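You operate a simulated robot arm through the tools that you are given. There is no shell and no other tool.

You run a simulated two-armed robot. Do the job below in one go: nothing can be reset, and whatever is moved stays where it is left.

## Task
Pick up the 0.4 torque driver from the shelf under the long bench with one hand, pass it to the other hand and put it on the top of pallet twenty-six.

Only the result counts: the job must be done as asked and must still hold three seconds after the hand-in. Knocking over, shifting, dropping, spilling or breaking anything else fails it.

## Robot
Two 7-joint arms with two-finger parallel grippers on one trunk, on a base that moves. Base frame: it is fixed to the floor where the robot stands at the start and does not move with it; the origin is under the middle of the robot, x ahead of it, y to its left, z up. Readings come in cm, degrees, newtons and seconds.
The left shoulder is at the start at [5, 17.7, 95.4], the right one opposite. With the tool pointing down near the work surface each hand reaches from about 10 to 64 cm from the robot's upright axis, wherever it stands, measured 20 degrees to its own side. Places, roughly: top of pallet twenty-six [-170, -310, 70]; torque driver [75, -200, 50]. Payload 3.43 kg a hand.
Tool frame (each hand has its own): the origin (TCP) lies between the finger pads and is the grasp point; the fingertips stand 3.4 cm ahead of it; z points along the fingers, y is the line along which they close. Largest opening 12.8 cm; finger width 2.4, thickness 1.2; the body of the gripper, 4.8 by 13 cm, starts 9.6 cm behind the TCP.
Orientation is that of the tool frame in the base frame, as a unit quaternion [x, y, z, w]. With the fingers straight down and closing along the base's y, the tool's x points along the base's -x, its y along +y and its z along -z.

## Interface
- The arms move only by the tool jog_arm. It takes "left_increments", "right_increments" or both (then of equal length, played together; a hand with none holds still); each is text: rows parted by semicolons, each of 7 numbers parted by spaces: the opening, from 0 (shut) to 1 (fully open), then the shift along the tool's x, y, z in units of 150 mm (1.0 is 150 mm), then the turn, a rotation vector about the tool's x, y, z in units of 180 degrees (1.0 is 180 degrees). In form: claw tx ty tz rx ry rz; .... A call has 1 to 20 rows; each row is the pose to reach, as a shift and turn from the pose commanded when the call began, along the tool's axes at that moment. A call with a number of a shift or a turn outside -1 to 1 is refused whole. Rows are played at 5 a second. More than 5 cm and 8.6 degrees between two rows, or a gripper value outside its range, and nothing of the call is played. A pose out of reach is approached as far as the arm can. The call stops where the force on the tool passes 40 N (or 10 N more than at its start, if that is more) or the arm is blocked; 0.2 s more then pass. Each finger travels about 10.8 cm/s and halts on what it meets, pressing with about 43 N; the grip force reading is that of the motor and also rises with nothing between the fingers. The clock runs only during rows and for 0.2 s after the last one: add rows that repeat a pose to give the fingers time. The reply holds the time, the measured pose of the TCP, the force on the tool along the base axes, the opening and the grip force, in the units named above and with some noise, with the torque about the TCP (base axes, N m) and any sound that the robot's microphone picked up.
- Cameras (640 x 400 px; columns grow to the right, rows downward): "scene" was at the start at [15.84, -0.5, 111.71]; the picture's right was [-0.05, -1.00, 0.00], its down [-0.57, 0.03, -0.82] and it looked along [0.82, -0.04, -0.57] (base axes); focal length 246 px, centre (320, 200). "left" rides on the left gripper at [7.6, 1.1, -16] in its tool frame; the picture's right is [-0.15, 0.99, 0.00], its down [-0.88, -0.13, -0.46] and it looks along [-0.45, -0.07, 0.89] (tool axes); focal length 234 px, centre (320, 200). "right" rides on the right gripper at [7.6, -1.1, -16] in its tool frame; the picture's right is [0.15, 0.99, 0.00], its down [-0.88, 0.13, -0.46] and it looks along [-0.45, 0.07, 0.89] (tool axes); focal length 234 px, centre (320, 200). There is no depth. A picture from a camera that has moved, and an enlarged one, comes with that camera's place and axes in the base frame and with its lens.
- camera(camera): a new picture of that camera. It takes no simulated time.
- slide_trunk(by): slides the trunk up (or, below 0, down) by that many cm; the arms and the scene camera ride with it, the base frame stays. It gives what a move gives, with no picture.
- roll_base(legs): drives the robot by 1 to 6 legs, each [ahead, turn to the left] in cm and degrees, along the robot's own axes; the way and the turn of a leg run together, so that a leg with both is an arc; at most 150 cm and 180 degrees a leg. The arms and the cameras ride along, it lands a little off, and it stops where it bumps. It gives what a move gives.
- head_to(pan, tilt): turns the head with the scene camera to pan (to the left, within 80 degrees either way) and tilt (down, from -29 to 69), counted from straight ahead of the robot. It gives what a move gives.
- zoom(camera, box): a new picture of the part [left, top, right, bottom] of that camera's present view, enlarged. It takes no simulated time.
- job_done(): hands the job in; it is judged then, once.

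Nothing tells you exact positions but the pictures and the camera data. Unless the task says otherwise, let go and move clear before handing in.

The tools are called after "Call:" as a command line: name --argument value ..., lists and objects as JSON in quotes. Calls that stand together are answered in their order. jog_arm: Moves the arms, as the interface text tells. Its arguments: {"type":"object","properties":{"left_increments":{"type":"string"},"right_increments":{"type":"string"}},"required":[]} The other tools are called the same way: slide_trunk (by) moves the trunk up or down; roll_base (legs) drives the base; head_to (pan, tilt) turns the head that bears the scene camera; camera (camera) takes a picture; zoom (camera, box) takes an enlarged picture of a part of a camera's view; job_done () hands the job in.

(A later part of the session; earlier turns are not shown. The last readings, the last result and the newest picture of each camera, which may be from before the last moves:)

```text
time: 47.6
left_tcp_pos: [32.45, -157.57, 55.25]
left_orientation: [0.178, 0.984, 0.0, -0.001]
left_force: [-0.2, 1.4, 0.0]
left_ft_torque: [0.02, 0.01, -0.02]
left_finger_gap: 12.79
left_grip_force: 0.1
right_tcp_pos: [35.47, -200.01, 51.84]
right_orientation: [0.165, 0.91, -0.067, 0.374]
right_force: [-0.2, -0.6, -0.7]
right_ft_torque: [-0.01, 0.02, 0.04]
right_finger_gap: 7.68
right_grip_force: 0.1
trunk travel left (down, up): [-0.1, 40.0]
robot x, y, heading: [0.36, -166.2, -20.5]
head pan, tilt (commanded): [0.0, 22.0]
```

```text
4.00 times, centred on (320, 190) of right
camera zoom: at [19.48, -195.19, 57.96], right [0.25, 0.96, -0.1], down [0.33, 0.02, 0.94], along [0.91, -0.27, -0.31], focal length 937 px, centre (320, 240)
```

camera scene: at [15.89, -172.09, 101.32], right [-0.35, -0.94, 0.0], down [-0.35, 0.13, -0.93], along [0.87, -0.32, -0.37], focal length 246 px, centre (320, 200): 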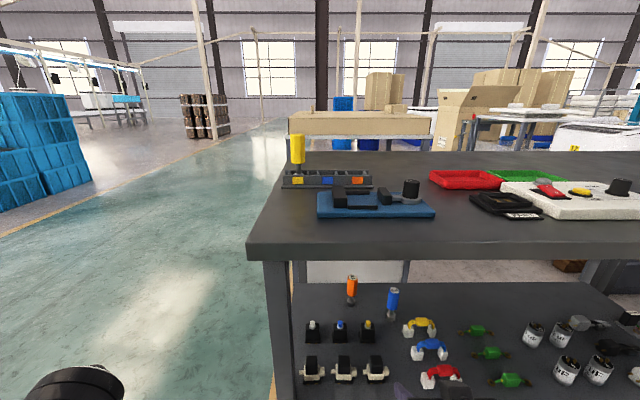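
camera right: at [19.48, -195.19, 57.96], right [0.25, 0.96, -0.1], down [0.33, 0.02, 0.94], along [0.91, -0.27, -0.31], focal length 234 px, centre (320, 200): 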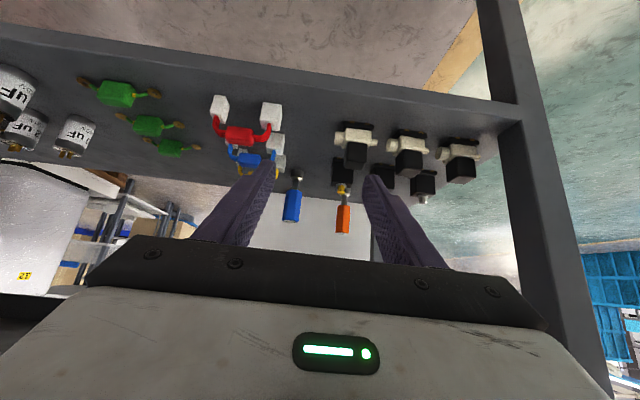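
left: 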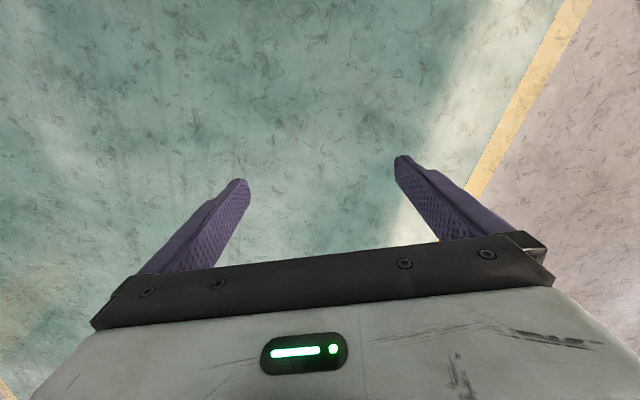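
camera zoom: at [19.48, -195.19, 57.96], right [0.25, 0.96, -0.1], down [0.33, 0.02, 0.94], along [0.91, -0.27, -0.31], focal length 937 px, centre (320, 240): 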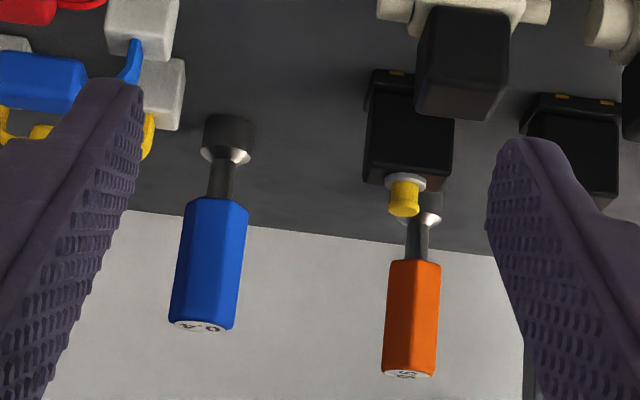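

Refined driver fix: axis ≈ [63, -213.8], base z≈36.6, handle z≈41–48. I'll roll 9 cm closer so the arm can reach.

Call:
roll_base --legs '[[9, 0]]'

Call:
camera --camera "right"

Call:
camera --camera "scene"

```text
time: 48.7
left_tcp_pos: [40.88, -160.71, 55.37]
left_orientation: [0.178, 0.984, 0.0, -0.002]
left_force: [0.0, -0.3, 0.4]
left_ft_torque: [0.0, -0.04, -0.01]
left_finger_gap: 12.79
left_grip_force: 0.2
right_tcp_pos: [43.8, -203.13, 51.87]
right_orientation: [0.164, 0.91, -0.068, 0.375]
right_force: [-0.2, 0.8, 0.9]
right_ft_torque: [-0.03, -0.02, 0.03]
right_finger_gap: 7.66
right_grip_force: 0.0
trunk travel left (down, up): [-0.1, 40.0]
robot x, y, heading: [9.06, -168.95, -20.4]
head pan, tilt (commanded): [0.0, 22.0]
```

```text
taken
camera right: at [27.81, -198.3, 57.96], right [0.25, 0.96, -0.1], down [0.33, 0.02, 0.94], along [0.91, -0.27, -0.31], focal length 234 px, centre (320, 200)
```

right: 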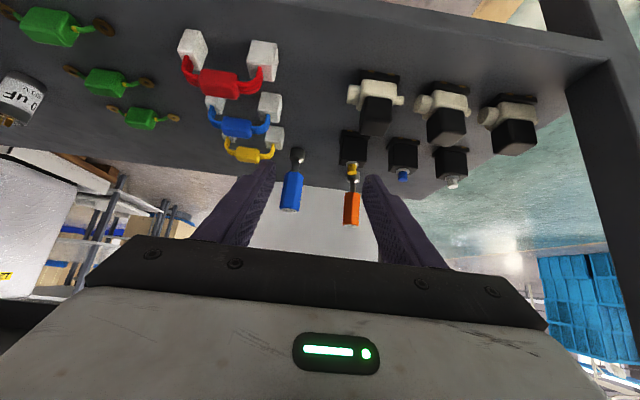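

```text
taken
camera scene: at [24.22, -175.21, 101.32], right [-0.35, -0.94, 0.0], down [-0.35, 0.13, -0.93], along [0.87, -0.32, -0.37], focal length 246 px, centre (320, 200)
```

scene: 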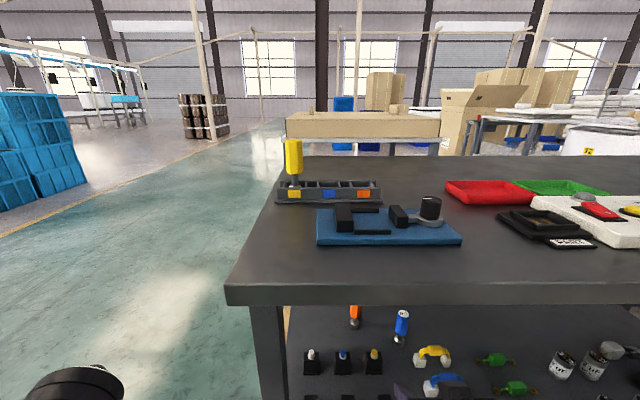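

Call:
zoom --camera "right" --box '[230, 130, 390, 230]'

Call:
zoom --camera "scene" --box '[340, 295, 450, 365]'

```text
4.00 times, centred on (310, 180) of right
camera zoom: at [27.81, -198.3, 57.96], right [0.25, 0.96, -0.1], down [0.33, 0.02, 0.94], along [0.91, -0.27, -0.31], focal length 937 px, centre (360, 280)
```

zoom: 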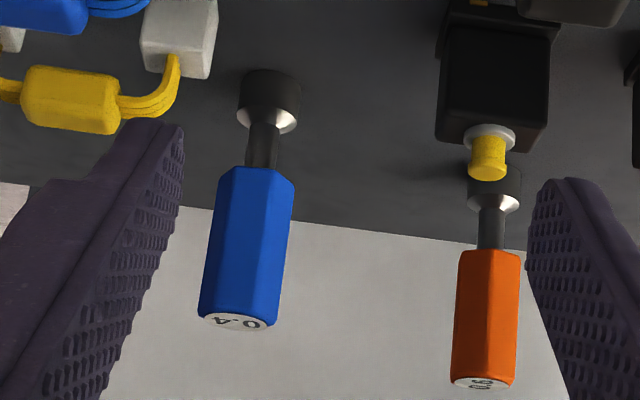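

```text
5.71 times, centred on (395, 330) of scene
camera zoom: at [24.22, -175.21, 101.32], right [-0.35, -0.94, 0.0], down [-0.35, 0.13, -0.93], along [0.87, -0.32, -0.37], focal length 1407 px, centre (-109, -543)
```

zoom: 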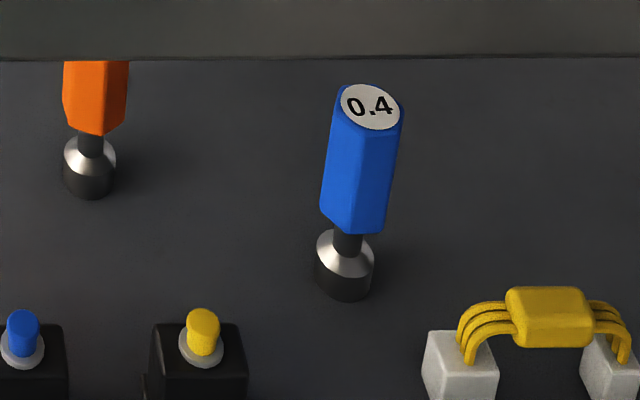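

Consistent fix: axis at [62.95, -213.85], base z 36.5, handle 40.7–47.9. I'll slide the hand in under the bench top at z≈52, stopping 8 cm short of the driver.

Call:
jog_arm --right_increments "0.6 -0.125 -0.045 0.128 0 0 0; 0.6 -0.25 -0.09 0.257 0 0 0; 0.6 -0.375 -0.135 0.385 0 0 0; 0.6 -0.5 -0.18 0.514 0 0 0; 0.6 -0.625 -0.225 0.642 0 0 0; 0.6 -0.625 -0.225 0.642 0 0 0"

Call:
camera --camera "right"

Call:
camera --camera "scene"

```text
time: 50.1
left_tcp_pos: [40.91, -160.78, 55.23]
left_orientation: [0.178, 0.984, 0.0, -0.001]
left_force: [-0.6, 0.6, -0.1]
left_ft_torque: [-0.01, -0.03, 0.01]
left_finger_gap: 12.8
left_grip_force: 0.1
right_tcp_pos: [55.06, -210.99, 51.81]
right_orientation: [0.165, 0.91, -0.068, 0.374]
right_force: [0.2, 0.3, -0.6]
right_ft_torque: [0.01, -0.03, 0.0]
right_finger_gap: 7.69
right_grip_force: 0.1
trunk travel left (down, up): [-0.1, 40.0]
robot x, y, heading: [9.25, -169.39, -20.5]
head pan, tilt (commanded): [0.0, 22.0]
```

```text
taken
camera right: at [39.09, -206.13, 57.88], right [0.25, 0.96, -0.1], down [0.33, 0.01, 0.94], along [0.91, -0.27, -0.32], focal length 234 px, centre (320, 200)
```

right: 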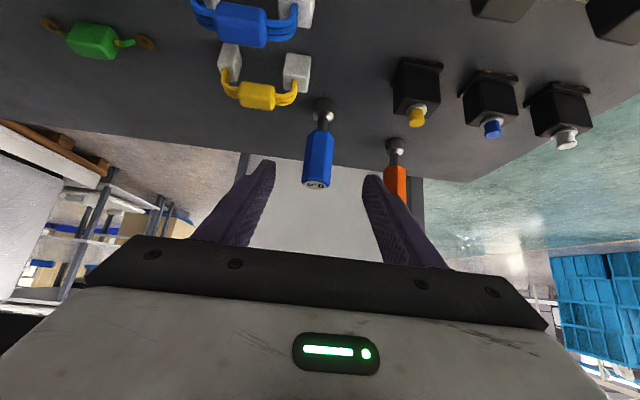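

```text
taken
camera scene: at [24.22, -175.21, 101.32], right [-0.35, -0.94, 0.0], down [-0.35, 0.13, -0.93], along [0.87, -0.32, -0.37], focal length 246 px, centre (320, 200)
```

scene: 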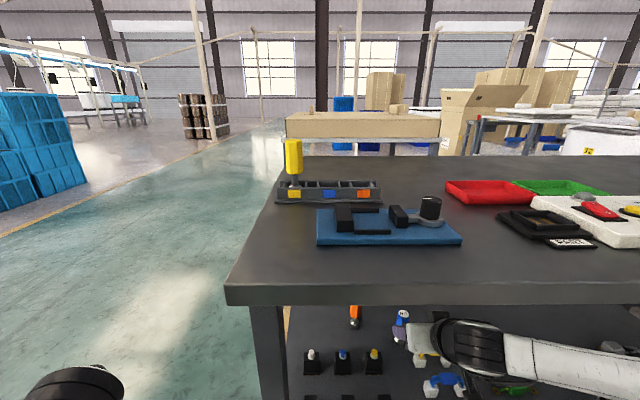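

The hand is in line with the driver as predicted. Now the diagonal approach along the fingers, straddling the handle.

Call:
jog_arm --right_increments "0.6 0 0 0.132 0 0 0; 0.6 0 0 0.264 0 0 0; 0.6 0 0 0.396 0 0 0; 0.6 0 0 0.528 0 0 0; 0.6 0 0 0.66 0 0 0; 0.6 0 0.005 0.791 0 0 0; 0.6 0 0.005 0.791 0 0 0"

Call:
camera --camera "right"

Call:
camera --camera "scene"

```text
time: 51.7
left_tcp_pos: [40.83, -160.73, 55.16]
left_orientation: [0.178, 0.984, 0.0, -0.001]
left_force: [0.2, 0.3, -0.3]
left_ft_torque: [0.0, 0.01, 0.0]
left_finger_gap: 12.8
left_grip_force: 0.0
right_tcp_pos: [63.05, -213.98, 43.16]
right_orientation: [0.165, 0.91, -0.068, 0.374]
right_force: [1.3, -0.1, 0.2]
right_ft_torque: [0.0, 0.02, -0.02]
right_finger_gap: 7.73
right_grip_force: 0.0
trunk travel left (down, up): [-0.1, 40.0]
robot x, y, heading: [8.83, -169.28, -20.5]
head pan, tilt (commanded): [0.0, 22.0]
```

```text
taken
camera right: at [47.11, -209.12, 49.26], right [0.25, 0.96, -0.1], down [0.33, 0.02, 0.94], along [0.91, -0.27, -0.31], focal length 234 px, centre (320, 200)
```

right: 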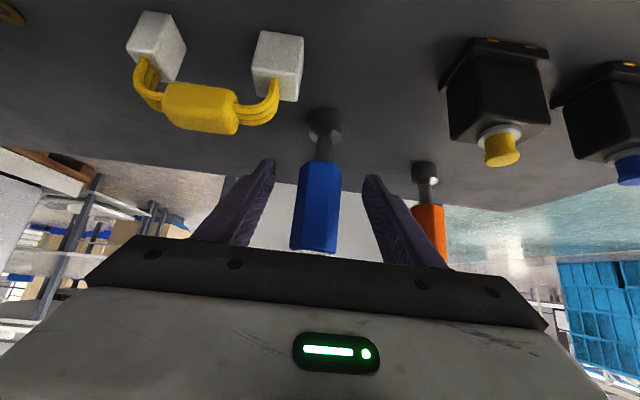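

```text
taken
camera scene: at [24.22, -175.21, 101.32], right [-0.35, -0.94, 0.0], down [-0.35, 0.13, -0.93], along [0.87, -0.32, -0.37], focal length 246 px, centre (320, 200)
```

scene: 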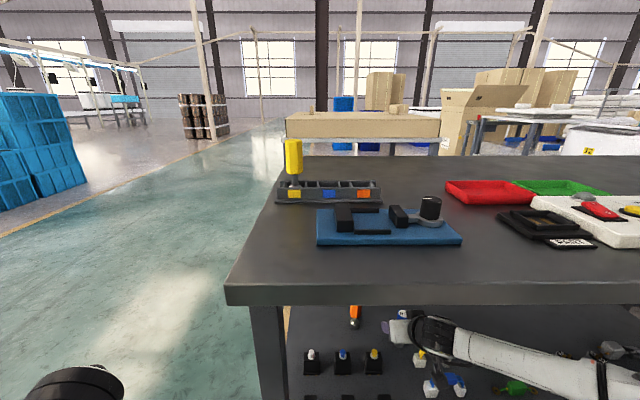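

The blue handle sits centred between the fingers exactly where predicted. Closing the right gripper now.

Call:
jog_arm --right_increments "0.4 0 0 0 0 0 0; 0.3 0 0 0 0 0 0; 0.2 0 0 0 0 0 0; 0.1 0 0 0 0 0 0; 0 0 0 0 0 0 0; 0 0 0 0 0 0 0; 0 0 0 0 0 0 0"

Call:
camera --camera "right"

```text
time: 53.3
left_tcp_pos: [40.86, -160.81, 55.26]
left_orientation: [0.178, 0.984, 0.001, -0.001]
left_force: [0.1, -0.6, 0.9]
left_ft_torque: [0.01, -0.01, -0.01]
left_finger_gap: 12.81
left_grip_force: 0.0
right_tcp_pos: [63.22, -213.94, 43.19]
right_orientation: [0.164, 0.91, -0.068, 0.374]
right_force: [0.8, 0.3, 0.0]
right_ft_torque: [0.03, -0.01, 0.03]
right_finger_gap: 3.39
right_grip_force: 42.6
trunk travel left (down, up): [-0.1, 40.0]
robot x, y, heading: [8.89, -169.48, -20.6]
head pan, tilt (commanded): [0.0, 22.0]
```

```text
taken
camera right: at [47.1, -209.11, 49.28], right [0.25, 0.96, -0.1], down [0.33, 0.02, 0.94], along [0.91, -0.27, -0.32], focal length 234 px, centre (320, 200)
```

right: 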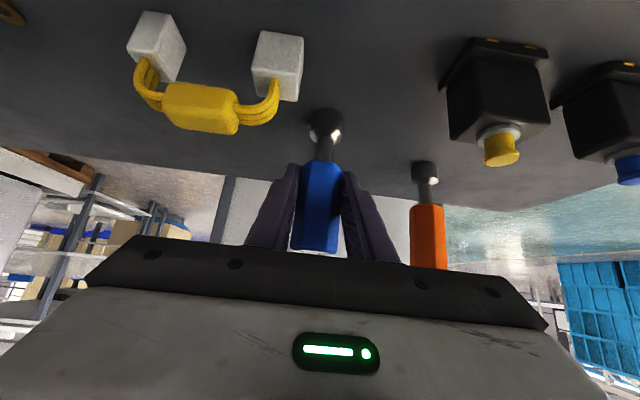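

Gripped: gap 3.39 cm, 42.6 N. Lifting 7 cm straight up under the bench top.

Call:
jog_arm --right_increments "0 -0.055 0 -0.055 0 0 0; 0 -0.11 0 -0.11 0 0 0; 0 -0.165 0 -0.166 0 0 0; 0 -0.22 0 -0.222 0 0 0; 0 -0.275 0 -0.277 0 0 0; 0 -0.328 0 -0.332 0 0 0; 0 -0.328 0 -0.332 0 0 0"

Call:
camera --camera "right"

Call:
camera --camera "scene"

```text
time: 54.9
left_tcp_pos: [41.01, -160.67, 55.18]
left_orientation: [0.178, 0.984, 0.0, -0.001]
left_force: [0.0, 0.4, 0.2]
left_ft_torque: [0.01, -0.02, -0.01]
left_finger_gap: 12.8
left_grip_force: 0.1
right_tcp_pos: [63.21, -213.7, 50.22]
right_orientation: [0.164, 0.91, -0.067, 0.374]
right_force: [-0.7, 0.2, -1.5]
right_ft_torque: [0.04, -0.01, -0.01]
right_finger_gap: 3.39
right_grip_force: 43.0
trunk travel left (down, up): [-0.1, 40.0]
robot x, y, heading: [8.56, -169.34, -20.6]
head pan, tilt (commanded): [0.0, 22.0]
```

```text
taken
camera right: at [47.14, -208.97, 56.36], right [0.25, 0.96, -0.1], down [0.33, 0.02, 0.94], along [0.91, -0.27, -0.32], focal length 234 px, centre (320, 200)
```

right: 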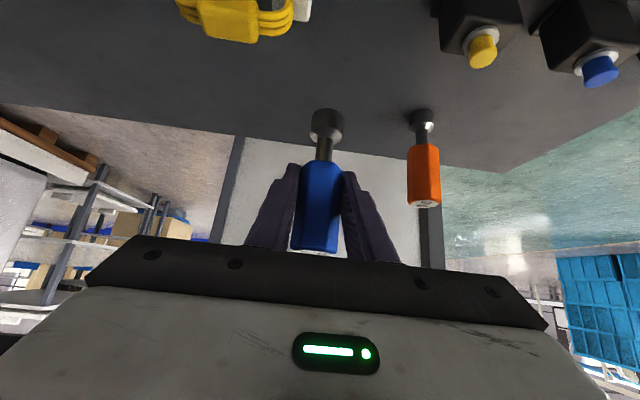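

```text
taken
camera scene: at [24.23, -175.22, 101.32], right [-0.35, -0.94, 0.0], down [-0.35, 0.13, -0.93], along [0.87, -0.32, -0.37], focal length 246 px, centre (320, 200)
```

scene: 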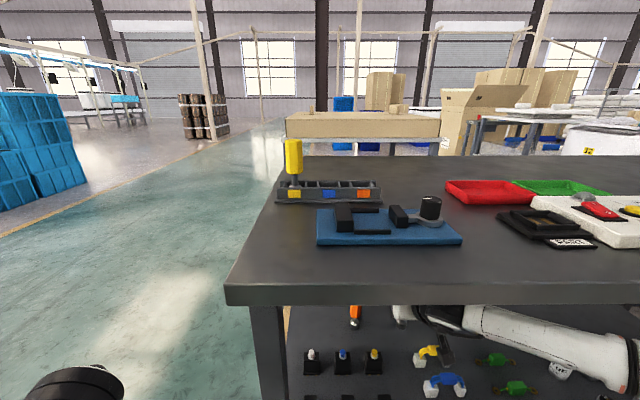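

Lifted cleanly, other parts untouched. Backing the base straight out along the way I came.

Call:
roll_base --legs '[[-20, 0]]'

Call:
camera --camera "scene"

Call:
camera --camera "right"

```text
time: 56.5
left_tcp_pos: [21.9, -153.73, 55.15]
left_orientation: [0.179, 0.984, -0.001, 0.0]
left_force: [0.4, 0.0, -0.4]
left_ft_torque: [0.03, 0.01, -0.02]
left_finger_gap: 12.82
left_grip_force: 0.1
right_tcp_pos: [44.13, -206.74, 50.24]
right_orientation: [0.165, 0.91, -0.068, 0.375]
right_force: [0.3, -0.8, -2.0]
right_ft_torque: [-0.03, 0.01, 0.06]
right_finger_gap: 3.36
right_grip_force: 42.8
trunk travel left (down, up): [-0.1, 40.0]
robot x, y, heading: [-9.74, -162.25, -20.3]
head pan, tilt (commanded): [0.0, 22.0]
```

```text
taken
camera scene: at [5.26, -168.14, 101.32], right [-0.35, -0.94, 0.0], down [-0.35, 0.13, -0.93], along [0.87, -0.33, -0.37], focal length 246 px, centre (320, 200)
```

scene: 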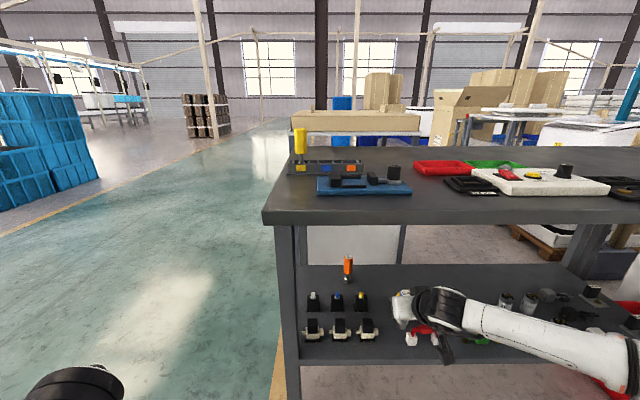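

```text
taken
camera right: at [28.11, -201.94, 56.34], right [0.25, 0.96, -0.1], down [0.33, 0.01, 0.94], along [0.91, -0.27, -0.32], focal length 234 px, centre (320, 200)
```

right: 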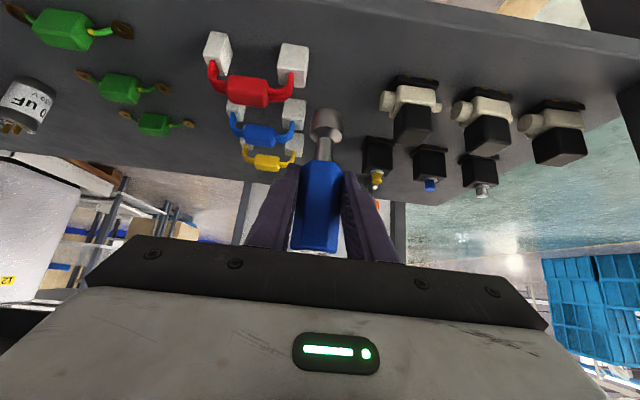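

Coming out cleanly. Backing another 40 cm into open floor.

Call:
roll_base --legs '[[-40, 0]]'

Call:
slide_trunk --by 12.4

Call:
camera --camera "scene"

```text
time: 59.0
left_tcp_pos: [-16.08, -139.42, 55.27]
left_orientation: [0.18, 0.984, 0.0, -0.002]
left_force: [-0.1, 0.8, -1.0]
left_ft_torque: [0.02, 0.02, 0.0]
left_finger_gap: 12.8
left_grip_force: 0.2
right_tcp_pos: [6.02, -192.48, 50.12]
right_orientation: [0.166, 0.91, -0.068, 0.374]
right_force: [0.2, -0.5, -1.7]
right_ft_torque: [-0.01, -0.03, 0.01]
right_finger_gap: 3.39
right_grip_force: 43.0
trunk travel left (down, up): [-0.1, 40.0]
robot x, y, heading: [-48.1, -147.94, -20.7]
head pan, tilt (commanded): [0.0, 22.0]
```

```text
time: 60.6
left_tcp_pos: [-16.18, -139.45, 67.53]
left_orientation: [0.18, 0.984, 0.001, -0.002]
left_force: [0.3, -0.8, 0.5]
left_ft_torque: [-0.02, 0.02, -0.03]
left_finger_gap: 12.81
left_grip_force: 0.1
right_tcp_pos: [6.0, -192.5, 62.67]
right_orientation: [0.165, 0.91, -0.068, 0.374]
right_force: [0.4, 0.5, -2.4]
right_ft_torque: [-0.02, -0.03, -0.01]
right_finger_gap: 3.37
right_grip_force: 43.1
trunk travel left (down, up): [-12.5, 27.6]
robot x, y, heading: [-48.22, -148.03, -20.7]
head pan, tilt (commanded): [0.0, 22.0]
```

```text
taken
camera scene: at [-32.8, -153.84, 113.71], right [-0.35, -0.94, 0.0], down [-0.35, 0.13, -0.93], along [0.87, -0.33, -0.37], focal length 246 px, centre (320, 200)
```

scene: 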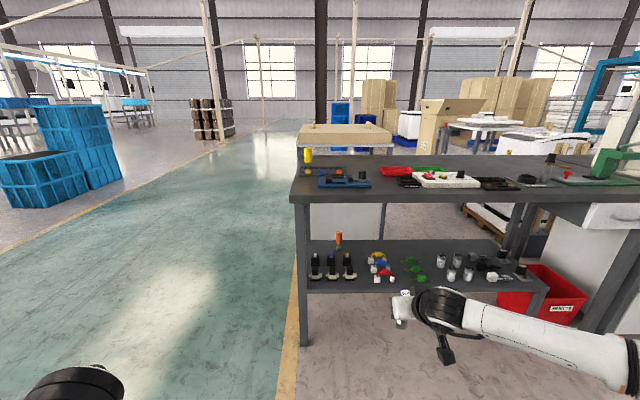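

I'm in open floor now. Next I bring the right hand (with driver) to the centre in front of the chest, in two moves, yawing it 45° inward on the second.

Call:
jog_arm --right_increments "0 0.083 0.114 -0.108 0 0 0; 0 0.167 0.228 -0.217 0 0 0; 0 0.25 0.342 -0.325 0 0 0; 0 0.333 0.455 -0.433 0 0 0; 0 0.417 0.569 -0.542 0 0 0; 0 0.5 0.683 -0.65 0 0 0; 0 0.5 0.683 -0.65 0 0 0"

Call:
jog_arm --right_increments "0 0.0625 0.085 -0.081 -0.022 0 -0.0222; 0 0.125 0.171 -0.1625 -0.0439 0 -0.0444; 0 0.1875 0.256 -0.244 -0.0659 0 -0.0666; 0 0.25 0.342 -0.325 -0.0879 0 -0.0889; 0 0.3125 0.427 -0.406 -0.1098 0 -0.1111; 0 0.375 0.512 -0.4875 -0.1318 0 -0.1333; 0 0.4375 0.598 -0.569 -0.1537 0 -0.1555; 0 0.5 0.683 -0.65 -0.1757 0 -0.1777; 0 0.5 0.683 -0.65 -0.1757 0 -0.1777"

Call:
head_to --pan 0 --tilt 50

Call:
camera --camera "scene"

```text
time: 62.2
left_tcp_pos: [-16.2, -139.43, 67.63]
left_orientation: [0.179, 0.984, 0.0, -0.001]
left_force: [-0.4, 0.1, -0.3]
left_ft_torque: [0.0, -0.01, 0.02]
left_finger_gap: 12.81
left_grip_force: 0.0
right_tcp_pos: [-1.95, -178.68, 64.26]
right_orientation: [0.165, 0.91, -0.068, 0.374]
right_force: [-0.2, 0.5, -0.5]
right_ft_torque: [0.02, 0.02, 0.01]
right_finger_gap: 3.36
right_grip_force: 43.3
trunk travel left (down, up): [-12.5, 27.6]
robot x, y, heading: [-48.51, -148.1, -20.6]
head pan, tilt (commanded): [0.0, 22.0]
```

```text
time: 64.2
left_tcp_pos: [-16.2, -139.37, 67.58]
left_orientation: [0.18, 0.984, -0.001, -0.001]
left_force: [-0.2, -0.2, 0.6]
left_ft_torque: [-0.03, -0.03, -0.04]
left_finger_gap: 12.82
left_grip_force: 0.1
right_tcp_pos: [-9.56, -164.75, 66.06]
right_orientation: [-0.197, 0.903, 0.081, 0.372]
right_force: [0.0, 0.5, -1.8]
right_ft_torque: [0.0, 0.02, -0.02]
right_finger_gap: 3.37
right_grip_force: 43.3
trunk travel left (down, up): [-12.5, 27.6]
robot x, y, heading: [-48.18, -148.02, -20.6]
head pan, tilt (commanded): [0.0, 22.0]
```

```text
time: 65.1
left_tcp_pos: [-16.09, -139.41, 67.64]
left_orientation: [0.18, 0.984, 0.0, -0.001]
left_force: [-0.4, 0.5, 1.0]
left_ft_torque: [0.0, 0.01, 0.02]
left_finger_gap: 12.78
left_grip_force: 0.1
right_tcp_pos: [-9.68, -164.71, 66.04]
right_orientation: [-0.196, 0.903, 0.081, 0.373]
right_force: [0.4, -0.2, -1.4]
right_ft_torque: [0.01, 0.02, 0.01]
right_finger_gap: 3.36
right_grip_force: 43.5
trunk travel left (down, up): [-12.5, 27.6]
robot x, y, heading: [-48.21, -148.14, -20.6]
head pan, tilt (commanded): [0.0, 50.0]
```

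```text
taken
camera scene: at [-34.29, -153.27, 109.49], right [-0.35, -0.94, 0.0], down [-0.72, 0.27, -0.64], along [0.6, -0.23, -0.77], focal length 246 px, centre (320, 200)
```

scene: 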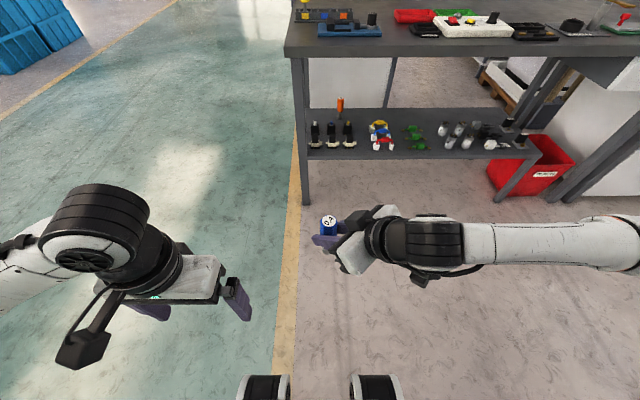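

The driver is held upright in front of me with the 0.4 cap visible. I'll zoom to check its exact position and cross-section before bringing the left hand over it.

Call:
zoom --camera "scene" --box '[296, 200, 360, 240]'

Call:
zoom --camera "scene" --box '[240, 160, 480, 310]'

Call:
camera --camera "right"

```text
10.00 times, centred on (328, 220) of scene
camera zoom: at [-34.29, -153.27, 109.49], right [-0.35, -0.94, 0.0], down [-0.72, 0.27, -0.64], along [0.6, -0.23, -0.77], focal length 2462 px, centre (240, 0)
```

zoom: 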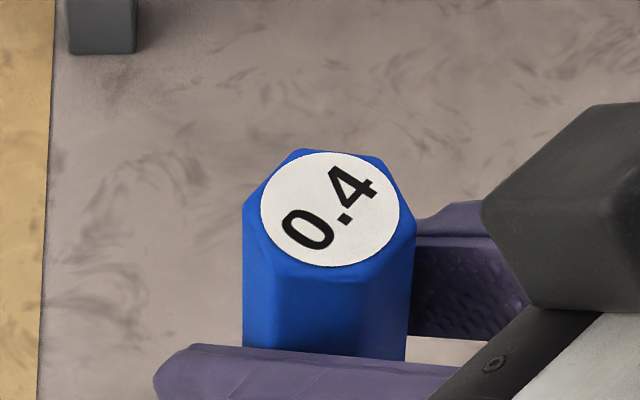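

```text
2.67 times, centred on (360, 235) of scene
camera zoom: at [-34.29, -153.27, 109.49], right [-0.35, -0.94, 0.0], down [-0.72, 0.27, -0.64], along [0.6, -0.23, -0.77], focal length 657 px, centre (213, 107)
```

zoom: 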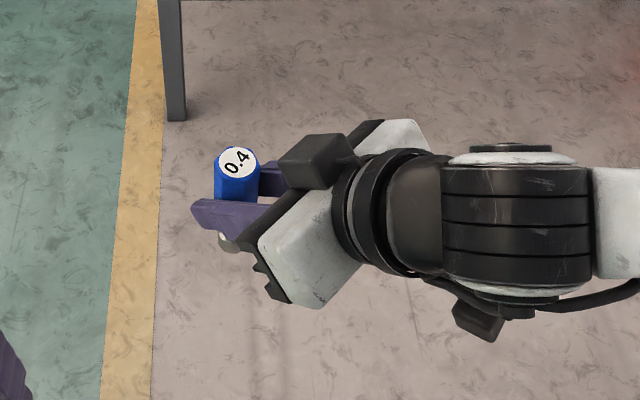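

```text
taken
camera right: at [-24.27, -172.63, 72.11], right [-0.5, 0.86, -0.1], down [0.22, 0.24, 0.94], along [0.83, 0.45, -0.32], focal length 234 px, centre (320, 200)
```

right: 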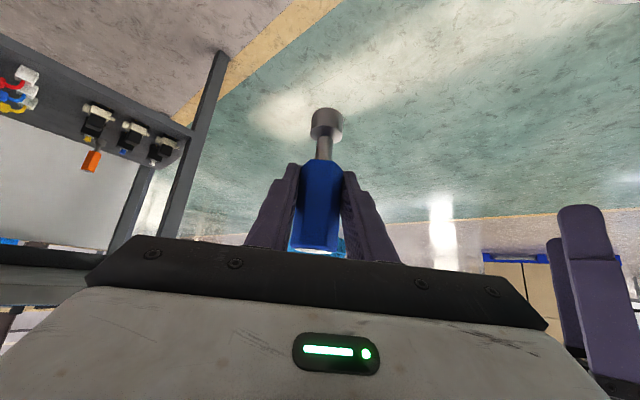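

The handle is hexagonal and held across flats. The cleanest handover is a "V": right hand pointing left-and-down, left hand pointing right-and-down above it. I'll yaw the right hand 45° more and raise and yaw the left hand by 90°.

Call:
jog_arm --right_increments "0 0 0 0 -0.0147 0 -0.0147; 0 0 0 0 -0.0294 0 -0.0295; 0 0 0 0 -0.0441 0 -0.0442; 0 0 0 0 -0.0588 0 -0.059; 0 0 0 0 -0.0735 0 -0.0737; 0 0 0 0 -0.0882 0 -0.0885; 0 0 0 0 -0.1029 0 -0.1032; 0 0 0 0 -0.1176 0 -0.1179; 0 0 0 0 -0.1323 0 -0.1327; 0 0 0 0 -0.147 0 -0.1474; 0 0 0 0 -0.1617 0 -0.1622; 0 0 0 0 -0.1764 0 -0.1769; 0 0 0 0 -0.1764 0 -0.1769" --left_increments "0.8 0 0 -0.083 0 0 0.0417; 0.7 0 0 -0.167 0 0 0.0833; 0.6 0 0 -0.25 0 0 0.125; 0.5 0 0 -0.333 0 0 0.1667; 0.5 0 0 -0.417 0 0 0.2083; 0.5 0 0 -0.5 0 0 0.25; 0.5 0 0 -0.583 0 0 0.2917; 0.5 0 0 -0.667 0 0 0.3333; 0.5 0 0 -0.75 0 0 0.375; 0.5 0 0 -0.833 0 0 0.4167; 0.5 0 0 -0.917 0 0 0.4583; 0.5 0 0 -1.0 0 0 0.5; 0.5 0 0 -1.0 0 0 0.5"

Call:
camera --camera "scene"

```text
time: 67.9
left_tcp_pos: [-16.21, -139.35, 82.66]
left_orientation: [0.824, 0.567, 0.0, -0.001]
left_force: [0.1, -0.1, 0.1]
left_ft_torque: [0.0, 0.01, -0.03]
left_finger_gap: 6.39
left_grip_force: 0.1
left hand out of reach, approached as far as the arm can: row 2, 3
right_tcp_pos: [-9.44, -164.7, 65.73]
right_orientation: [-0.525, 0.76, 0.218, 0.314]
right_force: [-0.4, 0.6, -2.3]
right_ft_torque: [-0.02, -0.02, -0.01]
right_finger_gap: 3.34
right_grip_force: 42.8
right hand out of reach, approached as far as the arm can: row 8, 9, 10, 11
trunk travel left (down, up): [-12.5, 27.6]
robot x, y, heading: [-47.97, -148.21, -20.8]
head pan, tilt (commanded): [0.0, 50.0]
```

```text
taken
camera scene: at [-34.29, -153.27, 109.49], right [-0.35, -0.94, 0.0], down [-0.72, 0.27, -0.64], along [0.6, -0.23, -0.77], focal length 246 px, centre (320, 200)
```

scene: 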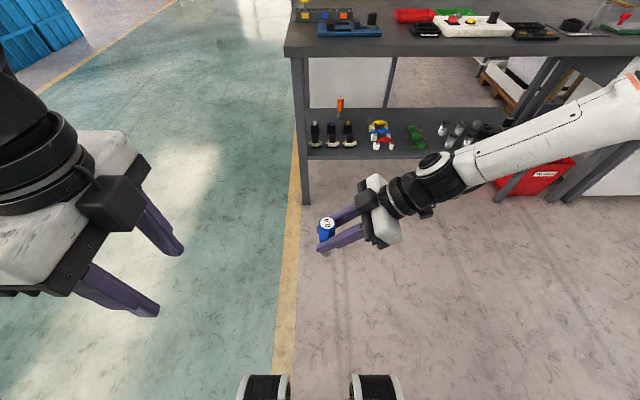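

The right hand reached the left-pointing pose with the driver still gripped. Now I move the left hand forward and tilt it 45° toward the driver, staying well clear.

Call:
jog_arm --left_increments "0.5 0 0.125 0 0 0 0; 0.5 0 0.25 0 0 -0.0417 0; 0.5 0 0.375 0 0 -0.0833 0; 0.5 0 0.5 0 0 -0.125 0; 0.5 0 0.625 0 0 -0.1667 0; 0.5 0 0.75 0 0 -0.2083 0; 0.5 0 0.875 0 0 -0.25 0; 0.5 0 1.0 0 0 -0.25 0; 0.5 0 1.0 0 0 -0.25 0"

Call:
camera --camera "scene"

Call:
camera --camera "left"

```text
time: 69.9
left_tcp_pos: [-2.16, -144.75, 82.42]
left_orientation: [0.759, 0.527, -0.315, 0.218]
left_force: [-0.5, 0.2, 0.2]
left_ft_torque: [0.01, 0.01, 0.01]
left_finger_gap: 6.41
left_grip_force: 0.1
right_tcp_pos: [-9.59, -164.59, 65.89]
right_orientation: [-0.525, 0.761, 0.218, 0.313]
right_force: [-0.3, -0.3, -2.0]
right_ft_torque: [-0.02, 0.01, 0.0]
right_finger_gap: 3.34
right_grip_force: 43.3
trunk travel left (down, up): [-12.5, 27.6]
robot x, y, heading: [-48.22, -147.79, -20.4]
head pan, tilt (commanded): [0.0, 50.0]
```

```text
taken
camera scene: at [-34.29, -153.27, 109.48], right [-0.35, -0.94, 0.0], down [-0.72, 0.27, -0.64], along [0.6, -0.23, -0.77], focal length 246 px, centre (320, 200)
```

scene: 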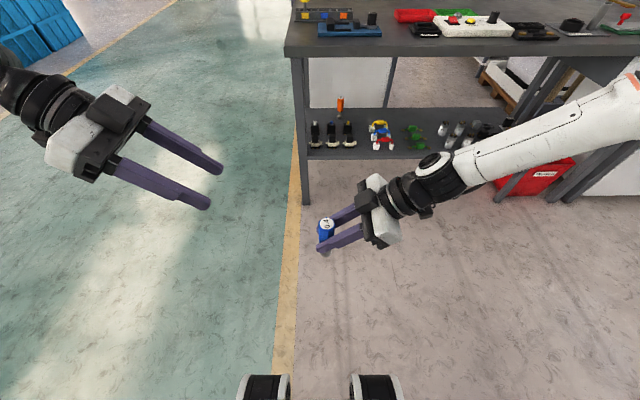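

```text
taken
camera left: at [4.82, -129.56, 88.44], right [0.89, -0.45, 0.1], down [-0.23, -0.24, 0.95], along [-0.4, -0.86, -0.31], focal length 234 px, centre (320, 200)
```

left: 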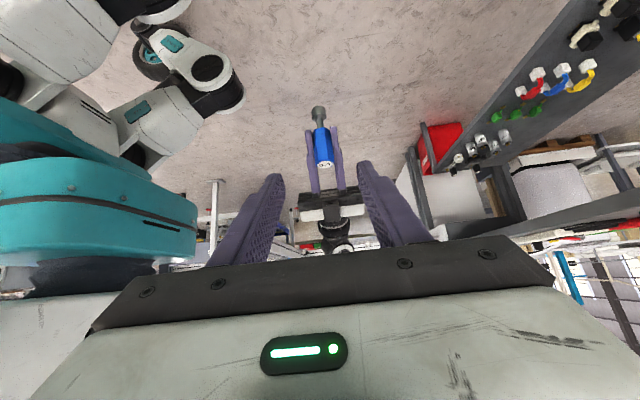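

The left camera sees the driver centred between its own fingers. I'll zoom to verify the driver's exact pose in the right hand.

Call:
zoom --camera "left" --box '[272, 90, 384, 160]'

Call:
zoom --camera "left" --box '[256, 130, 400, 220]'

Call:
zoom --camera "scene" --box '[296, 200, 360, 260]'

```text
5.71 times, centred on (328, 125) of left
camera zoom: at [4.82, -129.56, 88.44], right [0.89, -0.45, 0.1], down [-0.23, -0.24, 0.95], along [-0.4, -0.86, -0.31], focal length 1338 px, centre (274, 629)
```

zoom: 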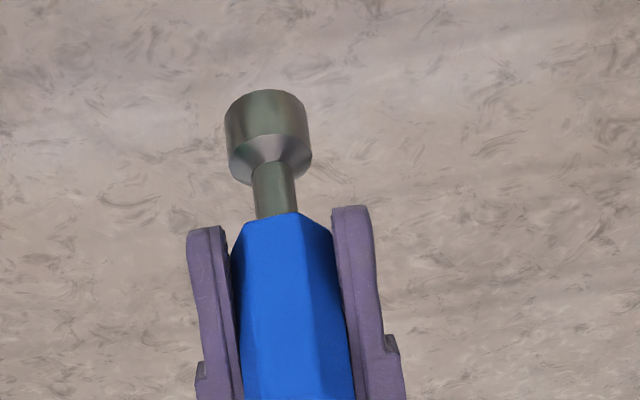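

```text
4.44 times, centred on (328, 175) of left
camera zoom: at [4.82, -129.56, 88.44], right [0.89, -0.45, 0.1], down [-0.23, -0.24, 0.95], along [-0.4, -0.86, -0.31], focal length 1041 px, centre (284, 311)
```

zoom: 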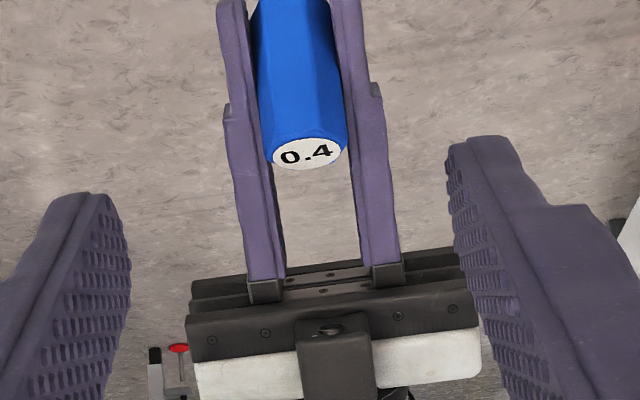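

```text
6.67 times, centred on (328, 230) of scene
camera zoom: at [-34.29, -153.27, 109.48], right [-0.35, -0.94, 0.0], down [-0.72, 0.27, -0.64], along [0.6, -0.23, -0.77], focal length 1642 px, centre (267, 0)
```

zoom: 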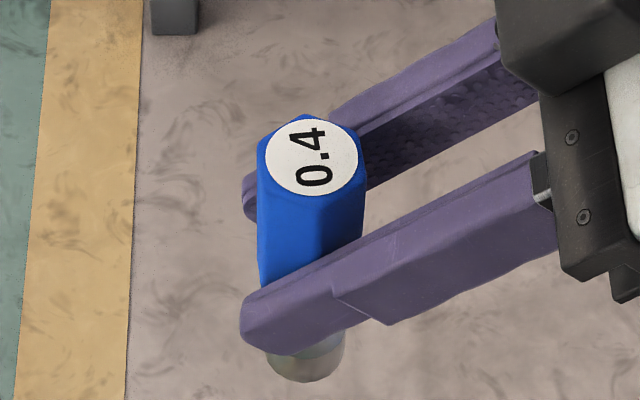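

Triangulated: the driver's axis sits ~0.5 cm beyond the right TCP, top at z≈69.8, upright. Now I line the left hand up and advance part way along its fingers.

Call:
jog_arm --left_increments "0.5 -0.116 0.002 0.13 0 0 0; 0.5 -0.233 0.004 0.26 0 0 0; 0.5 -0.349 0.006 0.4 0 0 0; 0.5 -0.349 0.006 0.55 0 0 0; 0.5 -0.349 0.006 0.7 0 0 0; 0.5 -0.349 0.006 0.85 0 0 0; 0.5 -0.349 0.006 1.0 0 0 0; 0.5 -0.349 0.006 1.0 0 0 0"

Call:
camera --camera "left"

Call:
camera --camera "scene"

Call:
zoom --camera "scene" --box '[240, 160, 400, 260]'

```text
time: 71.7
left_tcp_pos: [-6.99, -158.21, 75.81]
left_orientation: [0.759, 0.526, -0.316, 0.217]
left_force: [0.4, 0.4, -0.7]
left_ft_torque: [0.01, -0.01, -0.02]
left_finger_gap: 6.41
left_grip_force: 0.0
right_tcp_pos: [-9.6, -164.64, 65.92]
right_orientation: [-0.525, 0.76, 0.218, 0.314]
right_force: [-0.4, 0.3, -1.2]
right_ft_torque: [-0.04, 0.0, -0.01]
right_finger_gap: 3.21
right_grip_force: 43.2
trunk travel left (down, up): [-12.5, 27.6]
robot x, y, heading: [-47.91, -147.98, -20.6]
head pan, tilt (commanded): [0.0, 50.0]
```

```text
taken
camera left: at [-0.03, -142.99, 81.65], right [0.89, -0.45, 0.1], down [-0.23, -0.24, 0.95], along [-0.4, -0.86, -0.31], focal length 234 px, centre (320, 200)
```

left: 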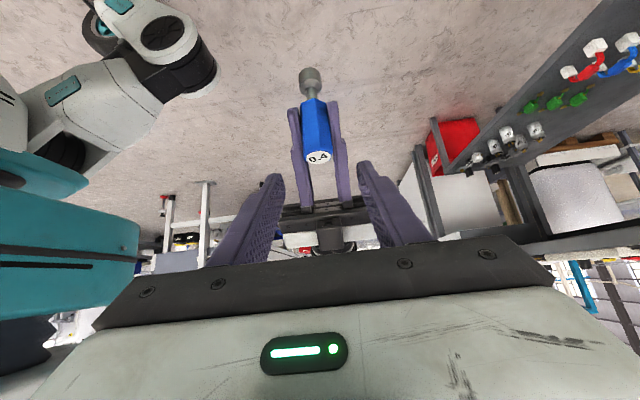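

```text
taken
camera scene: at [-34.29, -153.27, 109.49], right [-0.35, -0.94, 0.0], down [-0.72, 0.27, -0.64], along [0.6, -0.23, -0.77], focal length 246 px, centre (320, 200)
```

scene: 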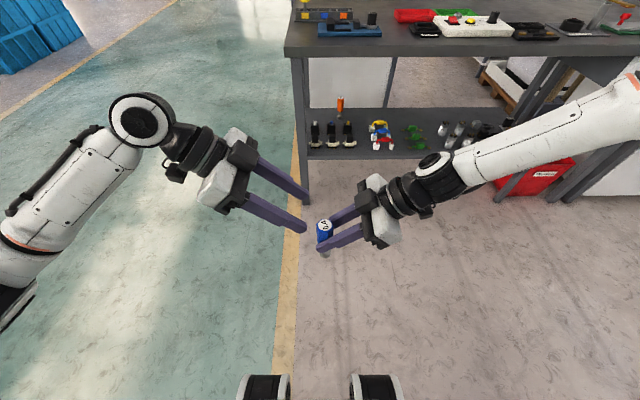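

```text
4.00 times, centred on (320, 210) of scene
camera zoom: at [-34.29, -153.27, 109.49], right [-0.35, -0.94, 0.0], down [-0.72, 0.27, -0.64], along [0.6, -0.23, -0.77], focal length 985 px, centre (320, 160)
```

zoom: 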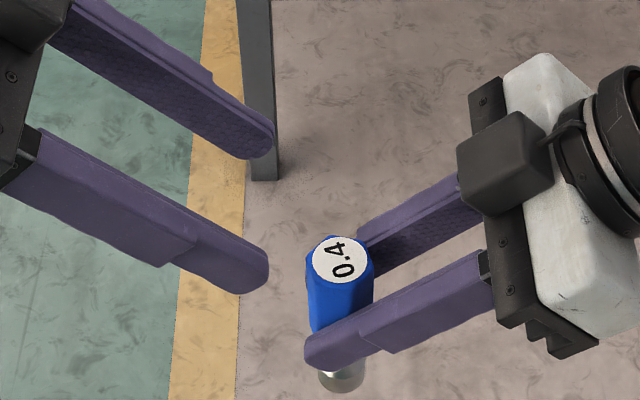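

The driver's appearance shifted slightly, so I'll re-measure its pose in the right hand before the final advance.

Call:
zoom --camera "left" --box '[264, 60, 376, 130]'

Call:
zoom --camera "left" --box '[264, 110, 376, 180]'

Call:
zoom --camera "scene" --box '[296, 210, 360, 250]'

Call:
zoom --camera "right" --box '[240, 90, 400, 260]'

```text
5.71 times, centred on (320, 95) of left
camera zoom: at [-0.03, -142.99, 81.65], right [0.89, -0.45, 0.1], down [-0.23, -0.24, 0.95], along [-0.4, -0.86, -0.31], focal length 1338 px, centre (320, 800)
```

zoom: 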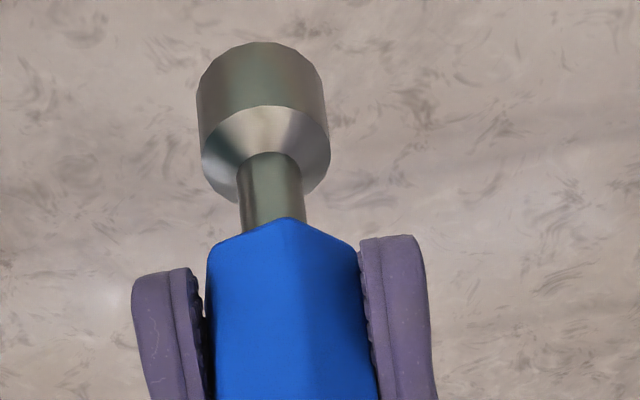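

```text
5.71 times, centred on (320, 145) of left
camera zoom: at [-0.03, -142.99, 81.65], right [0.89, -0.45, 0.1], down [-0.23, -0.24, 0.95], along [-0.4, -0.86, -0.31], focal length 1338 px, centre (320, 514)
```

zoom: 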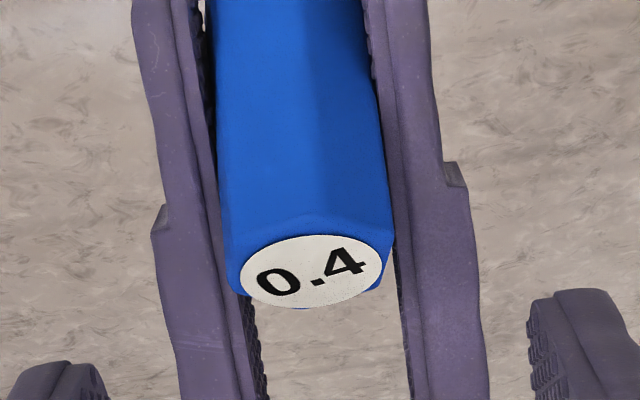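

```text
10.00 times, centred on (328, 230) of scene
camera zoom: at [-34.29, -153.27, 109.49], right [-0.35, -0.94, 0.0], down [-0.72, 0.27, -0.64], along [0.6, -0.23, -0.77], focal length 2462 px, centre (240, -100)
```

zoom: 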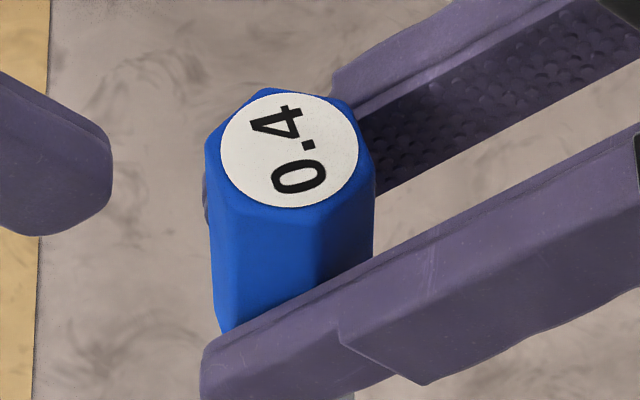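

```text
2.35 times, centred on (320, 175) of right
camera zoom: at [-14.45, -180.61, 71.93], right [-0.96, 0.25, -0.1], down [-0.01, 0.33, 0.94], along [0.27, 0.91, -0.31], focal length 551 px, centre (320, 259)
```

zoom: 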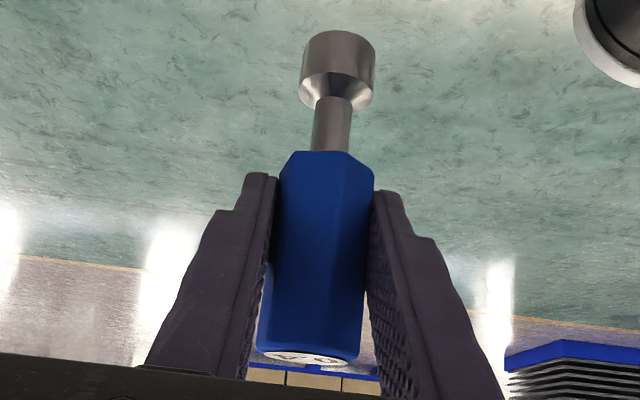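

The hexagonal handle is slowly turning in the grip to seat its flats (gap 3.39→3.21). I'll hold still for two seconds to let it settle and then re-measure.

Call:
jog_arm --right_increments "0 0 0 0 0 0 0; 0 0 0 0 0 0 0; 0 0 0 0 0 0 0; 0 0 0 0 0 0 0; 0 0 0 0 0 0 0; 0 0 0 0 0 0 0; 0 0 0 0 0 0 0; 0 0 0 0 0 0 0; 0 0 0 0 0 0 0; 0 0 0 0 0 0 0"

Call:
zoom --camera "scene" --box '[296, 210, 360, 250]'

Call:
zoom --camera "right" --box '[240, 90, 400, 260]'

Call:
zoom --camera "left" --box '[240, 60, 400, 180]'

```text
time: 73.9
left_tcp_pos: [-7.05, -158.11, 75.62]
left_orientation: [0.76, 0.526, -0.315, 0.217]
left_force: [-0.2, -0.3, -0.5]
left_ft_torque: [0.01, -0.03, 0.02]
left_finger_gap: 6.38
left_grip_force: 0.1
right_tcp_pos: [-9.56, -164.55, 65.92]
right_orientation: [-0.526, 0.76, 0.218, 0.314]
right_force: [-0.4, 0.0, -1.6]
right_ft_torque: [-0.04, -0.01, 0.02]
right_finger_gap: 2.97
right_grip_force: 43.4
trunk travel left (down, up): [-12.5, 27.6]
robot x, y, heading: [-48.03, -148.03, -20.4]
head pan, tilt (commanded): [0.0, 50.0]
```

```text
10.00 times, centred on (328, 230) of scene
camera zoom: at [-34.29, -153.27, 109.49], right [-0.35, -0.94, 0.0], down [-0.72, 0.27, -0.64], along [0.6, -0.23, -0.77], focal length 2462 px, centre (240, -100)
```

zoom: 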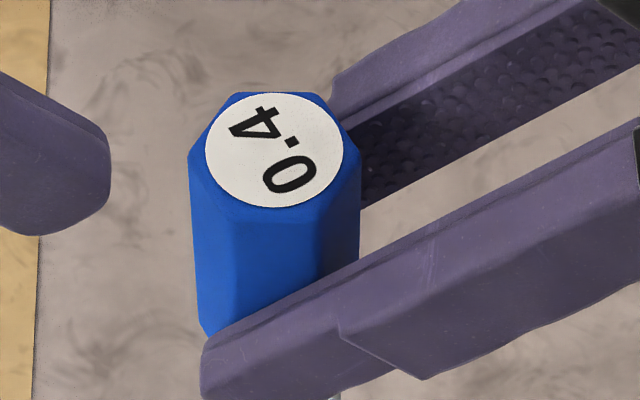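

```text
2.35 times, centred on (320, 175) of right
camera zoom: at [-14.45, -180.61, 71.93], right [-0.96, 0.25, -0.1], down [-0.01, 0.33, 0.94], along [0.27, 0.91, -0.31], focal length 551 px, centre (320, 259)
```

zoom: 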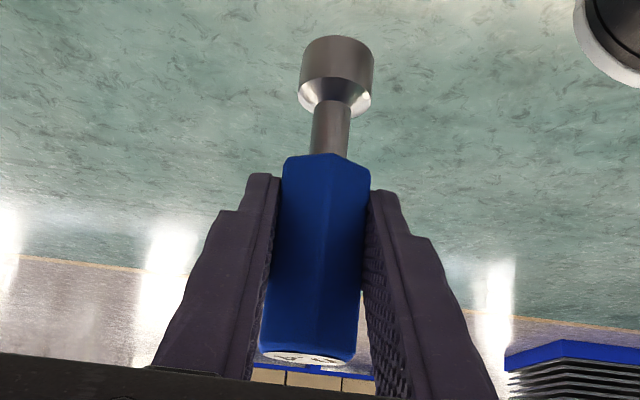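

```text
3.33 times, centred on (320, 120) of left
camera zoom: at [-0.03, -142.96, 81.68], right [0.89, -0.45, 0.1], down [-0.23, -0.24, 0.94], along [-0.4, -0.86, -0.31], focal length 781 px, centre (320, 467)
```

zoom: 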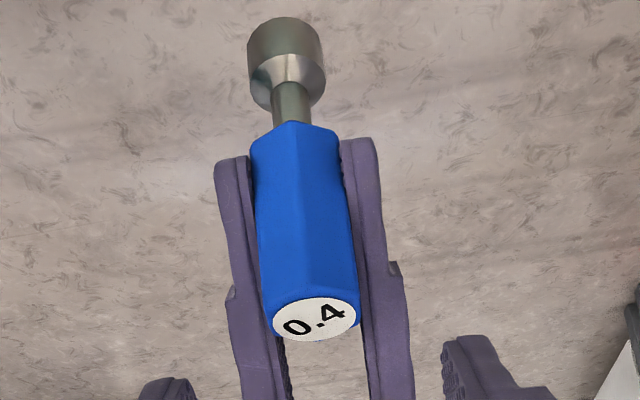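

Gap is now 2.97 cm, close to the across-flats width. I'll hold another 2 s to confirm it has fully settled.

Call:
jog_arm --right_increments "0 0 0 0 0 0 0; 0 0 0 0 0 0 0; 0 0 0 0 0 0 0; 0 0 0 0 0 0 0; 0 0 0 0 0 0 0; 0 0 0 0 0 0 0; 0 0 0 0 0 0 0; 0 0 0 0 0 0 0; 0 0 0 0 0 0 0; 0 0 0 0 0 0 0; 0 0 0 0 0 0 0; 0 0 0 0 0 0 0; 0 0 0 0 0 0 0; 0 0 0 0 0 0 0; 0 0 0 0 0 0 0"

Call:
zoom --camera "scene" --box '[296, 210, 360, 250]'

Call:
zoom --camera "left" --box '[240, 60, 400, 180]'

Call:
zoom --camera "right" --box '[240, 90, 400, 260]'

```text
time: 77.1
left_tcp_pos: [-6.91, -157.98, 75.76]
left_orientation: [0.76, 0.526, -0.316, 0.217]
left_force: [0.5, -0.2, 0.1]
left_ft_torque: [0.0, 0.0, -0.02]
left_finger_gap: 6.37
left_grip_force: 0.1
right_tcp_pos: [-9.55, -164.69, 65.91]
right_orientation: [-0.525, 0.76, 0.217, 0.314]
right_force: [0.0, 0.4, -2.3]
right_ft_torque: [-0.02, 0.04, -0.03]
right_finger_gap: 2.97
right_grip_force: 43.6
trunk travel left (down, up): [-12.5, 27.6]
robot x, y, heading: [-47.89, -148.15, -20.8]
head pan, tilt (commanded): [0.0, 50.0]
```

```text
10.00 times, centred on (328, 230) of scene
camera zoom: at [-34.29, -153.27, 109.49], right [-0.35, -0.94, 0.0], down [-0.72, 0.27, -0.64], along [0.6, -0.23, -0.77], focal length 2462 px, centre (240, -100)
```

zoom: 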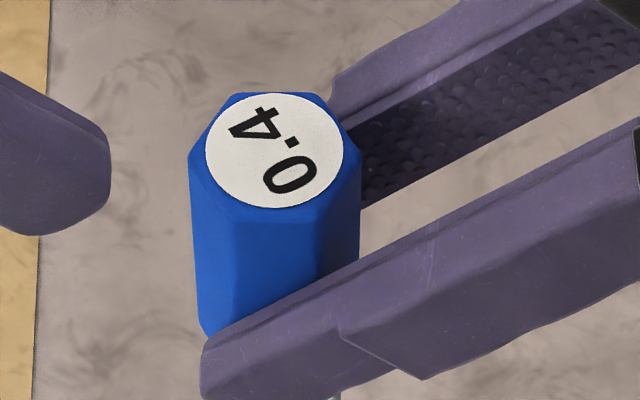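

```text
3.33 times, centred on (320, 120) of left
camera zoom: at [-0.03, -142.96, 81.68], right [0.89, -0.45, 0.1], down [-0.23, -0.24, 0.95], along [-0.4, -0.86, -0.31], focal length 781 px, centre (320, 467)
```

zoom: 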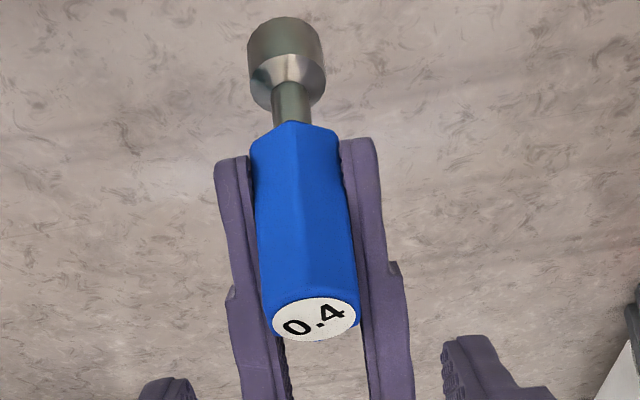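

```text
2.35 times, centred on (320, 175) of right
camera zoom: at [-14.45, -180.61, 71.93], right [-0.96, 0.25, -0.1], down [-0.01, 0.33, 0.94], along [0.27, 0.91, -0.31], focal length 551 px, centre (320, 259)
```

zoom: 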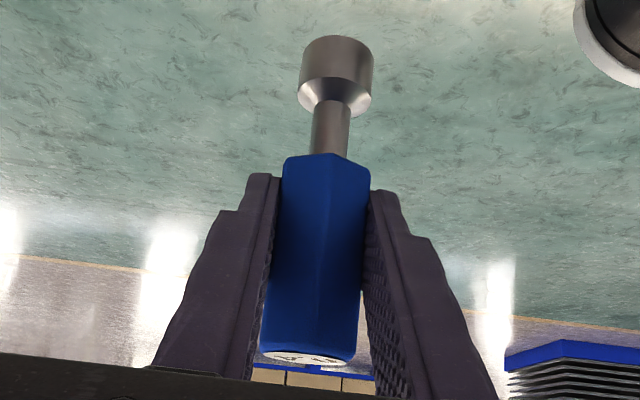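

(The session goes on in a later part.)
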